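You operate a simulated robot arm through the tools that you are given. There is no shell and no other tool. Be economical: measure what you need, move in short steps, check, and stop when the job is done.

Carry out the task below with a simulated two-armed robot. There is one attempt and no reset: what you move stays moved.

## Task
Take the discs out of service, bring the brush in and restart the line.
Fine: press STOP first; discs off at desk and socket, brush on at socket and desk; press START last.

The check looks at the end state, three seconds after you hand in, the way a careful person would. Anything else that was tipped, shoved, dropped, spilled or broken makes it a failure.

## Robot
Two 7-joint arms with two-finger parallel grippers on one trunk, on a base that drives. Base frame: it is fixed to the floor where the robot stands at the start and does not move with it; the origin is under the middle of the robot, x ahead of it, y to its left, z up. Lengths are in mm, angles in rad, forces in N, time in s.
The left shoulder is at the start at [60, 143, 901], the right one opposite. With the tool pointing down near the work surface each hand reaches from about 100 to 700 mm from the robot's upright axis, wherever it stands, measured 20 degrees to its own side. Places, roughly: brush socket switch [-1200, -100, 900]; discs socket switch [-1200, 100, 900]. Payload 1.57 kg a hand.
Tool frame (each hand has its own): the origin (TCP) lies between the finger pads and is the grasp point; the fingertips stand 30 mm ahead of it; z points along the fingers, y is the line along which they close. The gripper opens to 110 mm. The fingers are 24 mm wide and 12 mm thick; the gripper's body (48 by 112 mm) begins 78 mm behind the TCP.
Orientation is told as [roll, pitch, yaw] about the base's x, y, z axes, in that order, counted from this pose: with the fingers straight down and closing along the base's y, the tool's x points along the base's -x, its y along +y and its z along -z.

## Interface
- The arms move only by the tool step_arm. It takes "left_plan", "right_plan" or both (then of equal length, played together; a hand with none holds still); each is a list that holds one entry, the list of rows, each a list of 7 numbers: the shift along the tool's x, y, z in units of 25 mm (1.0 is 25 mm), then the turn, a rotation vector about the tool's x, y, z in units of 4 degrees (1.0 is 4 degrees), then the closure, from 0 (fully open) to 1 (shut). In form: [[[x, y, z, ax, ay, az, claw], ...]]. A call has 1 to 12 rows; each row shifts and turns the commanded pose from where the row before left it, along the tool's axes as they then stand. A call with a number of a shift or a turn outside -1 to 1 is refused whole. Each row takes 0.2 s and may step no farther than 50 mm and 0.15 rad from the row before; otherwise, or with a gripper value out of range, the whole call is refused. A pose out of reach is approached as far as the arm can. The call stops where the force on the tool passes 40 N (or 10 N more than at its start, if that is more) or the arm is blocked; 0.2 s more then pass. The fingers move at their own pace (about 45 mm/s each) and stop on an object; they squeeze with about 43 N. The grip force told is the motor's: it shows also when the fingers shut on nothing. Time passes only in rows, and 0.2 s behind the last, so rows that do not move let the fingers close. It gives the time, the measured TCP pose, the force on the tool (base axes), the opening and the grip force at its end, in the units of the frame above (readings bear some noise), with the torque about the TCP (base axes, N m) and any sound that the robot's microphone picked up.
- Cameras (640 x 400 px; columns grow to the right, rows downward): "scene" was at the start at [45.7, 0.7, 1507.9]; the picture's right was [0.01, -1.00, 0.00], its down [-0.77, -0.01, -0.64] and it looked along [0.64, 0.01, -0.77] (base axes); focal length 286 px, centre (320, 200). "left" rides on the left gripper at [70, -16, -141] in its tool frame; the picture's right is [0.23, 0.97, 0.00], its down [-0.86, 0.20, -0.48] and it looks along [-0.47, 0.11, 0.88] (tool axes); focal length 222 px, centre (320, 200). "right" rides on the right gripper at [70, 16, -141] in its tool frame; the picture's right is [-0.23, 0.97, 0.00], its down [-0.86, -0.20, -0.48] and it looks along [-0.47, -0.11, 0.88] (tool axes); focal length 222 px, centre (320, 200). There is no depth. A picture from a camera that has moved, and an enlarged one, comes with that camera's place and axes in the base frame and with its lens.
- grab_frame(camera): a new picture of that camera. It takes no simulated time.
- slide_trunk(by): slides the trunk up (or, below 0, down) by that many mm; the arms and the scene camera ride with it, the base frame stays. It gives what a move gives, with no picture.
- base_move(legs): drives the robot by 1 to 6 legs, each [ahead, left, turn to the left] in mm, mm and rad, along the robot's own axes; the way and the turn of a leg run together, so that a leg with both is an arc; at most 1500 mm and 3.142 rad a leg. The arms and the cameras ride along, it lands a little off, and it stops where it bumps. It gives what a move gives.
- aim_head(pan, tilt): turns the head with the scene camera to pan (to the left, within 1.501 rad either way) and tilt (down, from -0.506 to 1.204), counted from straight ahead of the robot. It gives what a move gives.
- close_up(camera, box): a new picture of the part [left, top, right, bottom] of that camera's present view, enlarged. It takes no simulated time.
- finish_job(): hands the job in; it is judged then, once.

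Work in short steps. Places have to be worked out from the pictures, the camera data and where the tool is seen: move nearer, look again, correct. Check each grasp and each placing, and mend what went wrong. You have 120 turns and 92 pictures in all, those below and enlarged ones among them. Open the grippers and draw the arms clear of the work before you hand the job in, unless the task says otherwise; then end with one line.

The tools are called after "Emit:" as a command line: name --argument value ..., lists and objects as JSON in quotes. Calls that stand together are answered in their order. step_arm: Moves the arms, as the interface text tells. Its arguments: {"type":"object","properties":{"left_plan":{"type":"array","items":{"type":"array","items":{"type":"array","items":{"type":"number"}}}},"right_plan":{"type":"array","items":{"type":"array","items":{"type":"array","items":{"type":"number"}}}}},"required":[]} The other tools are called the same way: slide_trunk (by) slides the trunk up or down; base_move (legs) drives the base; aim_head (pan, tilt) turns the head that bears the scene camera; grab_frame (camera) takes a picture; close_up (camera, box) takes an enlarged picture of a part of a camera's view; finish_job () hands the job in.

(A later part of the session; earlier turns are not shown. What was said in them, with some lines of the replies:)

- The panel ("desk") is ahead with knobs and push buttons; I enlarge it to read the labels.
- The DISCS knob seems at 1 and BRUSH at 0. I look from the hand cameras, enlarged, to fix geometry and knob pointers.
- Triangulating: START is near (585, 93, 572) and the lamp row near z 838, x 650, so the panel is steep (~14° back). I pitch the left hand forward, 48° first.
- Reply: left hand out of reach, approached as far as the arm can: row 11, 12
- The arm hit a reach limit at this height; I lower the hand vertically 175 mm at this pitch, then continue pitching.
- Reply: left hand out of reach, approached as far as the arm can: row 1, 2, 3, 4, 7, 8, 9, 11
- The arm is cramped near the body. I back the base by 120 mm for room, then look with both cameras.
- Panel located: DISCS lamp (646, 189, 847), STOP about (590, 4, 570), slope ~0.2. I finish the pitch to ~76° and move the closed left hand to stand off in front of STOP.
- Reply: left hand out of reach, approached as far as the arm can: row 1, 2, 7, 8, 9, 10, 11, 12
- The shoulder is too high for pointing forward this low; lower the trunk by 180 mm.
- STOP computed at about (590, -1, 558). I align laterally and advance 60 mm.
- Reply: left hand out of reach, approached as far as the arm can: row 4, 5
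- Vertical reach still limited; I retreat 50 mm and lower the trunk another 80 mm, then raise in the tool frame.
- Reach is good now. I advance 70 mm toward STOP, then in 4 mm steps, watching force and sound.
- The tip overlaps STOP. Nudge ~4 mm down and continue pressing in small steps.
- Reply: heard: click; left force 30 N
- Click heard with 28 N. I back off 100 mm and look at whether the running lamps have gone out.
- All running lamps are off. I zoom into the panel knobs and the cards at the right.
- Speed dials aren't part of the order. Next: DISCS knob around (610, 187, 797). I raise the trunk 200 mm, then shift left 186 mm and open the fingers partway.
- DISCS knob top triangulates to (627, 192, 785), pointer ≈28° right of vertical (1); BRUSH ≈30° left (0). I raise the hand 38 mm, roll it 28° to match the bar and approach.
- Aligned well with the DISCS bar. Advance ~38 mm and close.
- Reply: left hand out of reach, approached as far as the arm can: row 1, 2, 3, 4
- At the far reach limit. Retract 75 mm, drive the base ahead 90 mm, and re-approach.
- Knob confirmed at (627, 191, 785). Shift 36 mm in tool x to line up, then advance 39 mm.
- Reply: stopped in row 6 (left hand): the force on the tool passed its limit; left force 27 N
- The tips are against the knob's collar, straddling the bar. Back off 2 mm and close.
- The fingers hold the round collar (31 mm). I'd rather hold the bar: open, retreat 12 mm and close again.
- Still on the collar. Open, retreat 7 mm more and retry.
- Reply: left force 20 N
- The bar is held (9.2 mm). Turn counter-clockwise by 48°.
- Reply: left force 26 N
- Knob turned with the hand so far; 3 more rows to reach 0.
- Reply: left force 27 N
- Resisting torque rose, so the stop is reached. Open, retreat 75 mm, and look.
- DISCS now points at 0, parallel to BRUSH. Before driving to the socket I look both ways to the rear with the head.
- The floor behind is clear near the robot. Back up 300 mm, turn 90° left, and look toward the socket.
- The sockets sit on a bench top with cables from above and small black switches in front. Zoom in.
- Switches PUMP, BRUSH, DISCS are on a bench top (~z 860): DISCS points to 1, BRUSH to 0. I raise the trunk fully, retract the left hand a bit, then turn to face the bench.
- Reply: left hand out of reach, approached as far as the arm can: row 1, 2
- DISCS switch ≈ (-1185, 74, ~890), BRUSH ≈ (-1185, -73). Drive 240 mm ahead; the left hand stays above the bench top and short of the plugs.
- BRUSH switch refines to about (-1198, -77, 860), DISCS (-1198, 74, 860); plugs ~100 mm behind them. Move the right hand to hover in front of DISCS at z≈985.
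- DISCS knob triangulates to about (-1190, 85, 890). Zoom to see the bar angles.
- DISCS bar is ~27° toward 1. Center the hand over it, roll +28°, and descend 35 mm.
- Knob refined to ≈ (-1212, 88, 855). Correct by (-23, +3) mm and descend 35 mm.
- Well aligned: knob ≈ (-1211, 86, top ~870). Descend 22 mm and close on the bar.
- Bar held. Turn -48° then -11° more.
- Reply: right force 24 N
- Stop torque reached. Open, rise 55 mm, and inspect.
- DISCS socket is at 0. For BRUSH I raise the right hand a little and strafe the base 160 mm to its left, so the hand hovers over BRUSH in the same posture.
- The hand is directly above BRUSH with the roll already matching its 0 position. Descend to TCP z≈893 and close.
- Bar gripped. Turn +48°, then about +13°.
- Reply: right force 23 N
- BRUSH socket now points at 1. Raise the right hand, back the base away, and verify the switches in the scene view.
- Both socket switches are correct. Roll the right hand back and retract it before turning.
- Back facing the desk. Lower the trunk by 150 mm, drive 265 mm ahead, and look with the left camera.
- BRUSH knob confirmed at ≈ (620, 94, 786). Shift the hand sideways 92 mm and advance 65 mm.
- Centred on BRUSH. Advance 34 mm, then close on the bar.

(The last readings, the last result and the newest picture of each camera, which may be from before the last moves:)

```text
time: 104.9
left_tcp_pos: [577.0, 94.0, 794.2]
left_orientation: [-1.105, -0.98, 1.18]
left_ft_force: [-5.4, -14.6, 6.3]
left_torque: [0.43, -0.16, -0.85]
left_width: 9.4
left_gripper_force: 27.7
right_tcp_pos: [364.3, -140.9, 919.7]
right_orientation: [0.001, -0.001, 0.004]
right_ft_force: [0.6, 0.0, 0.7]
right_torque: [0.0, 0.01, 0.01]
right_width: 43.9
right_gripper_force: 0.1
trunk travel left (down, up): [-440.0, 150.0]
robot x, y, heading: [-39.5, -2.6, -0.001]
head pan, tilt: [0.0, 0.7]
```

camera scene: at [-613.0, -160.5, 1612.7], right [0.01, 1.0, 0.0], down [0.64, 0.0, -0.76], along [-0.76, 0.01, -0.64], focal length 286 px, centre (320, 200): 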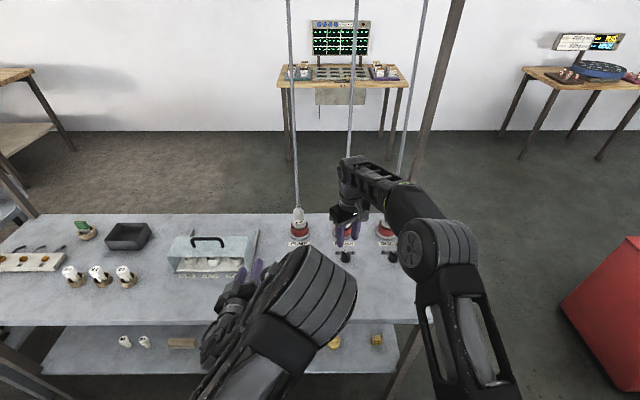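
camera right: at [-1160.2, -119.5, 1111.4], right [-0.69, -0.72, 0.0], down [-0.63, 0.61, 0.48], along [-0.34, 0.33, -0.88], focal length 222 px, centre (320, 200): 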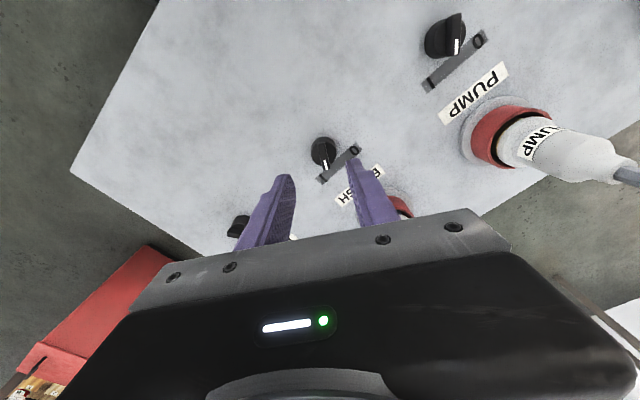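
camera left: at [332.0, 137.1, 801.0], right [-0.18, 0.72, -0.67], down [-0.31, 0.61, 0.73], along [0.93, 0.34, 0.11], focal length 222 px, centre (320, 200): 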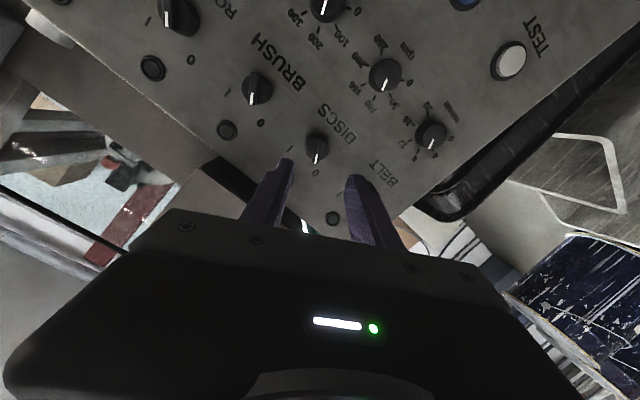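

Bar held (9.4 mm). Turn clockwise +48° then +15°.

Emit:
step_arm --left_plan '[[[0, 0, 0, 0, 0, 1, 1], [0, 0, 0, 0, 0, 1, 1], [0, 0, 0, 0, 0, 1, 1], [0, 0, 0, 0, 0, 1, 1], [0, 0, 0, 0, 0, 1, 1], [0, 0, 0, 0, 0, 1, 1], [0, 0, 0, 0, 0, 1, 1], [0, 0, 0, 0, 0, 1, 1], [0, 0, 0, 0, 0, 1, 1], [0, 0, 0, 0, 0, 1, 1], [0, 0, 0, 0, 0, 1, 1], [0, 0, 0, 0, 0, 1, 1]]]'

Emit:
step_arm --left_plan '[[[0, 0, 0, 0, 0, 1, 1], [0, 0, 0, 0, 0, 1, 1], [0, 0, 0, 0, 0, 1, 1], [0, 0, 0, 0, 0, 0.6, 1], [0, 0, 0, 0, 0, 0, 1]]]'

Emit:
step_arm --left_plan '[[[0, 0, 0, 0, 0, 0, 0.6], [0, 0, 0, 0, 0, 0, 0.6], [0, 0, 0, 0, 0, 0, 0.6], [0, 0, -1, 0, 0, 0, 0.6], [0, 0, -1, 0, 0, 0, 0.6], [0, 0, -1, 0, 0, 0, 0.6]]]'

Emit:
grab_frame --camera "left"

```text
time: 107.5
left_tcp_pos: [578.9, 95.6, 795.7]
left_orientation: [0.851, -1.182, -0.885]
left_ft_force: [-12.7, -20.9, 4.6]
left_torque: [-0.03, 0.51, -0.06]
left_width: 9.2
left_gripper_force: 27.9
right_tcp_pos: [364.1, -141.8, 918.8]
right_orientation: [0.001, -0.003, 0.006]
right_ft_force: [0.1, -0.2, -0.5]
right_torque: [0.0, -0.01, 0.01]
right_width: 44.0
right_gripper_force: 0.1
trunk travel left (down, up): [-440.0, 150.0]
robot x, y, heading: [-41.1, -2.7, 0.001]
head pan, tilt: [0.0, 0.7]
```

```text
time: 108.7
left_tcp_pos: [579.7, 95.2, 794.4]
left_orientation: [1.111, -0.975, -1.177]
left_ft_force: [-7.1, -17.9, 3.6]
left_torque: [-0.75, -0.14, -0.06]
left_width: 9.2
left_gripper_force: 27.7
right_tcp_pos: [364.7, -141.0, 919.2]
right_orientation: [0.002, -0.001, 0.008]
right_ft_force: [0.1, 0.7, -0.8]
right_torque: [-0.03, 0.02, 0.01]
right_width: 44.1
right_gripper_force: 0.0
trunk travel left (down, up): [-440.0, 150.0]
robot x, y, heading: [-38.2, -1.4, -0.004]
head pan, tilt: [0.0, 0.7]
```

```text
time: 110.1
left_tcp_pos: [506.4, 95.5, 813.1]
left_orientation: [1.108, -0.974, -1.174]
left_ft_force: [0.4, -0.4, 0.3]
left_torque: [0.02, 0.02, -0.03]
left_width: 44.1
left_gripper_force: 0.1
right_tcp_pos: [365.2, -140.6, 919.4]
right_orientation: [0.001, 0.0, 0.01]
right_ft_force: [-0.6, -0.3, -0.1]
right_torque: [0.02, 0.0, -0.01]
right_width: 43.9
right_gripper_force: 0.0
trunk travel left (down, up): [-440.0, 150.0]
robot x, y, heading: [-38.0, -1.6, 0.0]
head pan, tilt: [0.0, 0.7]
```

```text
38 pictures are left
camera left: at [351.8, 118.1, 782.4], right [0.07, 0.95, 0.3], down [-0.25, -0.28, 0.93], along [0.96, -0.14, 0.22], focal length 222 px, centre (320, 200)
```

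left: 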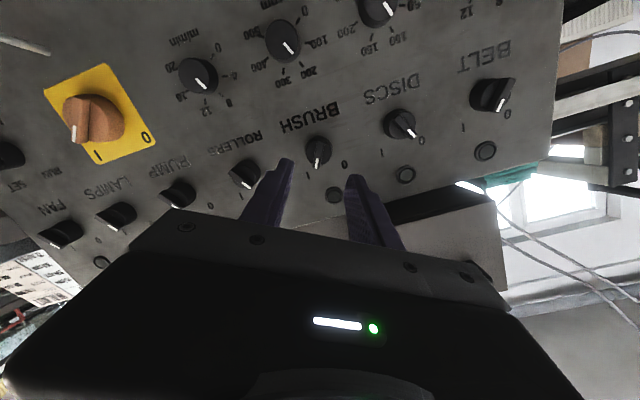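

BRUSH at 1 and DISCS at 0 on the desk. For START (590, 95.6, 559): back the base 80 mm, lower the trunk 200 mm, un-roll the hand and close the fingers.

Emit:
base_move --legs '[[-80, 0, 0]]'

Emit:
slide_trunk --by -200

Emit:
step_arm --left_plan '[[[0, 0, 0, 0, 0, -1, 1], [0, 0, 0, 0, 0, -1, 1], [0, 0, 0, 0, 0, -1, 1], [0, 0, 0, 0, 0, -1, 1], [0, 0, 0, 0, 0, -1, 1], [0, 0, 0, 0, 0, -1, 1], [0, 0, 0, 0, 0, -1, 1], [0, 0, 0, 0, 0, -0.9, 1]]]'

Emit:
grab_frame --camera "left"

```text
time: 111.2
left_tcp_pos: [425.2, 96.9, 813.7]
left_orientation: [1.109, -0.975, -1.176]
left_ft_force: [-1.1, -0.1, 0.5]
left_torque: [0.02, 0.01, 0.01]
left_width: 43.9
left_gripper_force: 0.1
right_tcp_pos: [284.3, -139.9, 918.6]
right_orientation: [0.0, -0.002, 0.007]
right_ft_force: [-0.3, -0.7, 0.5]
right_torque: [-0.01, -0.02, -0.01]
right_width: 44.1
right_gripper_force: 0.0
trunk travel left (down, up): [-440.0, 150.0]
robot x, y, heading: [-120.8, -0.4, 0.0]
head pan, tilt: [0.0, 0.7]
```

```text
time: 113.3
left_tcp_pos: [427.5, 96.5, 612.7]
left_orientation: [1.109, -0.975, -1.176]
left_ft_force: [-0.6, 0.6, 0.0]
left_torque: [0.01, -0.01, 0.0]
left_width: 44.1
left_gripper_force: 0.0
right_tcp_pos: [284.8, -140.0, 718.9]
right_orientation: [-0.001, 0.001, 0.008]
right_ft_force: [-0.7, -0.6, 0.4]
right_torque: [0.02, 0.02, 0.02]
right_width: 43.9
right_gripper_force: 0.0
trunk travel left (down, up): [-240.0, 350.0]
robot x, y, heading: [-117.1, -4.0, -0.001]
head pan, tilt: [0.0, 0.7]
```

```text
time: 115.1
left_tcp_pos: [426.7, 97.4, 612.9]
left_orientation: [-0.023, -1.317, 0.03]
left_ft_force: [0.4, -0.3, -0.3]
left_torque: [-0.03, 0.0, 0.0]
left_width: 0.0
left_gripper_force: 21.4
right_tcp_pos: [285.1, -139.5, 718.7]
right_orientation: [0.0, 0.0, 0.006]
right_ft_force: [1.3, -0.7, -0.6]
right_torque: [0.03, 0.0, 0.0]
right_width: 44.0
right_gripper_force: 0.0
trunk travel left (down, up): [-240.0, 350.0]
robot x, y, heading: [-123.3, 0.4, 0.003]
head pan, tilt: [0.0, 0.7]
```

```text
37 pictures are left
camera left: at [271.9, 79.2, 580.6], right [-0.06, 0.97, -0.23], down [-0.25, 0.2, 0.95], along [0.97, 0.12, 0.23], focal length 222 px, centre (320, 200)
```

left: 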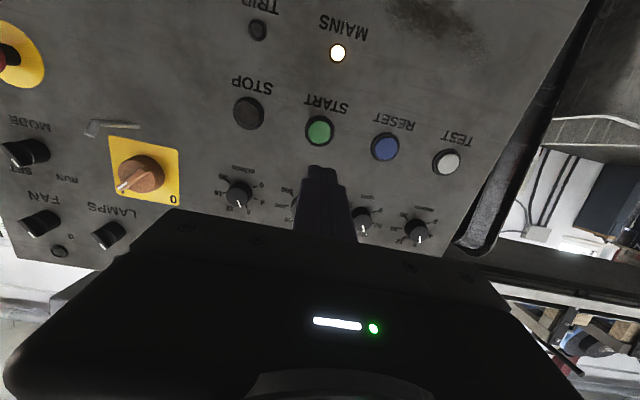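

START confirmed at (588, 96, 560). Drop 15 mm, advance 115 mm, stopping short of contact.

Emit:
step_arm --left_plan '[[[0.6, -0.04, 0, 0, 0, 0, 1], [0, 0, 0.92, 0, 0, 0, 1], [0, 0, 0.92, 0, 0, 0, 1], [0, 0, 0.92, 0, 0, 0, 1], [0, 0, 0.92, 0, 0, 0, 1], [0, 0, 0.92, 0, 0, 0, 1]]]'

Emit:
close_up --camera "left" --box '[160, 80, 480, 280]'

```text
time: 116.5
left_tcp_pos: [534.5, 95.8, 569.2]
left_orientation: [-0.017, -1.316, 0.023]
left_ft_force: [0.1, -0.1, -0.1]
left_torque: [-0.01, 0.0, -0.04]
left_width: 0.0
left_gripper_force: 21.6
right_tcp_pos: [285.5, -139.2, 718.6]
right_orientation: [0.001, 0.001, 0.007]
right_ft_force: [-0.2, 0.4, 0.2]
right_torque: [0.01, -0.03, 0.04]
right_width: 44.0
right_gripper_force: 0.0
trunk travel left (down, up): [-240.0, 350.0]
robot x, y, heading: [-123.7, -2.3, 0.002]
head pan, tilt: [0.0, 0.7]
```

```text
2.00 times, centred on (320, 180) of left
camera zoom: at [379.7, 78.5, 537.4], right [-0.06, 0.97, -0.22], down [-0.25, 0.2, 0.95], along [0.97, 0.12, 0.23], focal length 444 px, centre (320, 240)
```

zoom: 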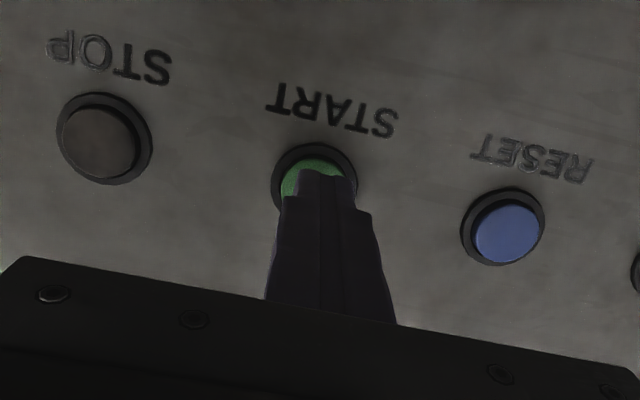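

Tip is over START. Shift 2 mm right and press in small steps.

Emit:
step_arm --left_plan '[[[0, -0.08, 0.24, 0, 0, 0, 1], [0, 0, 0.24, 0, 0, 0, 1], [0, 0, 0.16, 0, 0, 0, 1], [0, 0, 0.16, 0, 0, 0, 1], [0, 0, 0.16, 0, 0, 0, 1]]]'

```text
time: 117.7
left_tcp_pos: [558.7, 94.3, 562.7]
left_orientation: [-0.015, -1.317, 0.023]
left_ft_force: [-18.4, -0.3, 7.5]
left_torque: [-0.05, -0.31, 0.02]
left_width: 0.1
left_gripper_force: 21.1
right_tcp_pos: [283.6, -139.8, 719.6]
right_orientation: [0.0, -0.003, 0.006]
right_ft_force: [-0.4, -0.5, -0.4]
right_torque: [0.0, -0.02, -0.01]
right_width: 44.0
right_gripper_force: 0.1
trunk travel left (down, up): [-240.0, 350.0]
robot x, y, heading: [-119.8, -3.1, -0.0]
head pan, tilt: [0.0, 0.7]
heard: click
```

Click heard. Back off and check the lamps.

Emit:
step_arm --left_plan '[[[0, 0, -1, 0, 0, 0, 1], [0, 0, -1, 0, 0, 0, 1], [0, 0, -1, 0, 0, 0, 1], [0, 0, -1, 0, 0, 0, 1], [0, 0, -1, 0, 0, 0, 0.5], [0, 0, 0, 0, 0, 0, 0]]]'

Emit:
grab_frame --camera "scene"

Emit:
close_up --camera "scene" --box '[190, 110, 450, 290]'

```text
time: 119.1
left_tcp_pos: [435.0, 93.0, 595.3]
left_orientation: [-0.02, -1.318, 0.025]
left_ft_force: [0.4, -0.2, 0.1]
left_torque: [-0.04, 0.0, -0.02]
left_width: 48.2
left_gripper_force: 0.1
right_tcp_pos: [285.3, -138.8, 719.8]
right_orientation: [0.001, 0.0, 0.005]
right_ft_force: [-1.0, -0.1, -0.1]
right_torque: [0.0, -0.03, 0.0]
right_width: 44.0
right_gripper_force: 0.0
trunk travel left (down, up): [-240.0, 350.0]
robot x, y, heading: [-121.7, -3.4, 0.002]
head pan, tilt: [0.0, 0.7]
```

```text
35 pictures are left
camera scene: at [-66.8, -3.5, 1262.7], right [0.0, -1.0, 0.0], down [-0.64, 0.0, -0.76], along [0.76, 0.0, -0.64], focal length 286 px, centre (320, 200)
```

scene: 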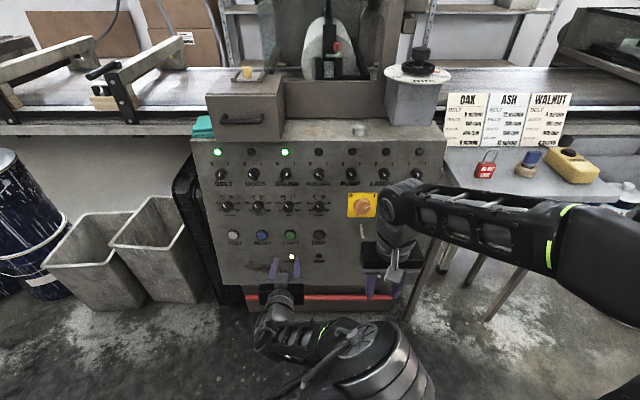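

```text
2.22 times, centred on (320, 200) of scene
camera zoom: at [-66.8, -3.5, 1262.7], right [0.0, -1.0, 0.0], down [-0.64, 0.0, -0.76], along [0.76, 0.0, -0.64], focal length 635 px, centre (320, 200)
```

zoom: 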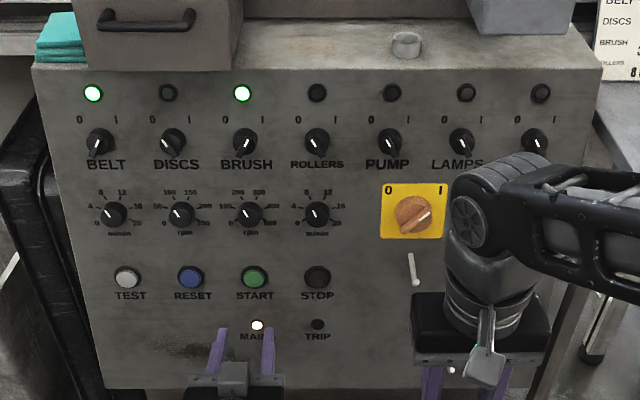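

BELT and BRUSH lamps are lit, DISCS is off and there is no TRIP. Open both grippers and draw clear.

Emit:
step_arm --left_plan '[[[0, 0, 0, 0, 0, 0, 0], [0, 0, 0, 0, 0, 0, 0], [0, 0, 0, 0, 0, 0, 0]]]' --right_plan '[[[0, 0, 0, 0, 0, 0, 0], [0, 0, 0, 0, 0, 0, 0], [0, 0, 0, 0, 0, 0, 0]]]'

Emit:
base_move --legs '[[-150, 0, 0]]'

Emit:
close_up --camera "scene" --box '[190, 80, 450, 260]'

```text
time: 119.9
left_tcp_pos: [435.6, 93.1, 594.8]
left_orientation: [-0.018, -1.319, 0.025]
left_ft_force: [0.8, 0.0, 0.2]
left_torque: [0.0, -0.01, -0.01]
left_width: 110.2
left_gripper_force: 0.0
right_tcp_pos: [284.8, -140.2, 719.4]
right_orientation: [0.0, 0.0, 0.007]
right_ft_force: [-0.1, -0.6, 0.1]
right_torque: [-0.01, 0.02, -0.02]
right_width: 109.9
right_gripper_force: 0.1
trunk travel left (down, up): [-240.0, 350.0]
robot x, y, heading: [-122.4, -2.1, -0.002]
head pan, tilt: [0.0, 0.7]
```

```text
time: 121.3
left_tcp_pos: [286.3, 93.7, 594.8]
left_orientation: [-0.019, -1.317, 0.021]
left_ft_force: [-0.7, 0.0, 0.3]
left_torque: [-0.01, -0.02, 0.04]
left_width: 110.0
left_gripper_force: 0.1
right_tcp_pos: [135.7, -139.6, 719.7]
right_orientation: [0.002, 0.0, 0.004]
right_ft_force: [0.3, -0.4, -0.7]
right_torque: [0.02, 0.02, 0.02]
right_width: 110.2
right_gripper_force: 0.0
trunk travel left (down, up): [-240.0, 350.0]
robot x, y, heading: [-273.9, -2.9, -0.003]
head pan, tilt: [0.0, 0.7]
```

```text
2.22 times, centred on (320, 170) of scene
camera zoom: at [-216.5, -3.4, 1262.7], right [0.0, -1.0, 0.0], down [-0.64, 0.0, -0.76], along [0.76, 0.0, -0.64], focal length 635 px, centre (320, 267)
```

zoom: 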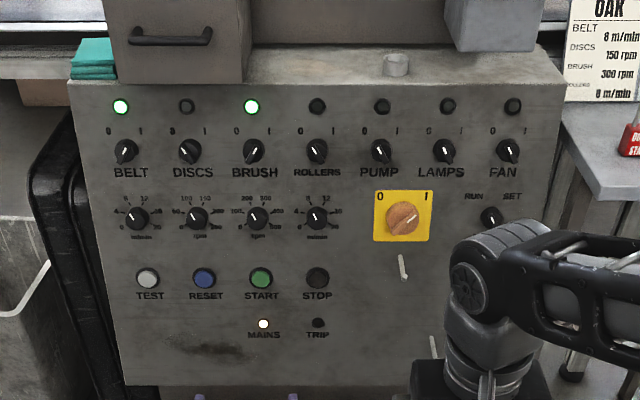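

The line is running with belt and brush, discs are out at desk and socket, and both grippers are open and clear, so I hand in.

Emit:
finish_job

```text
The job is handed in.
```

The discs are off at the desk and at the socket, the brush is on at both, and the line is running again: STOP was pressed first and START last, the BELT and BRUSH lamps are lit, and DISCS and TRIP are dark.
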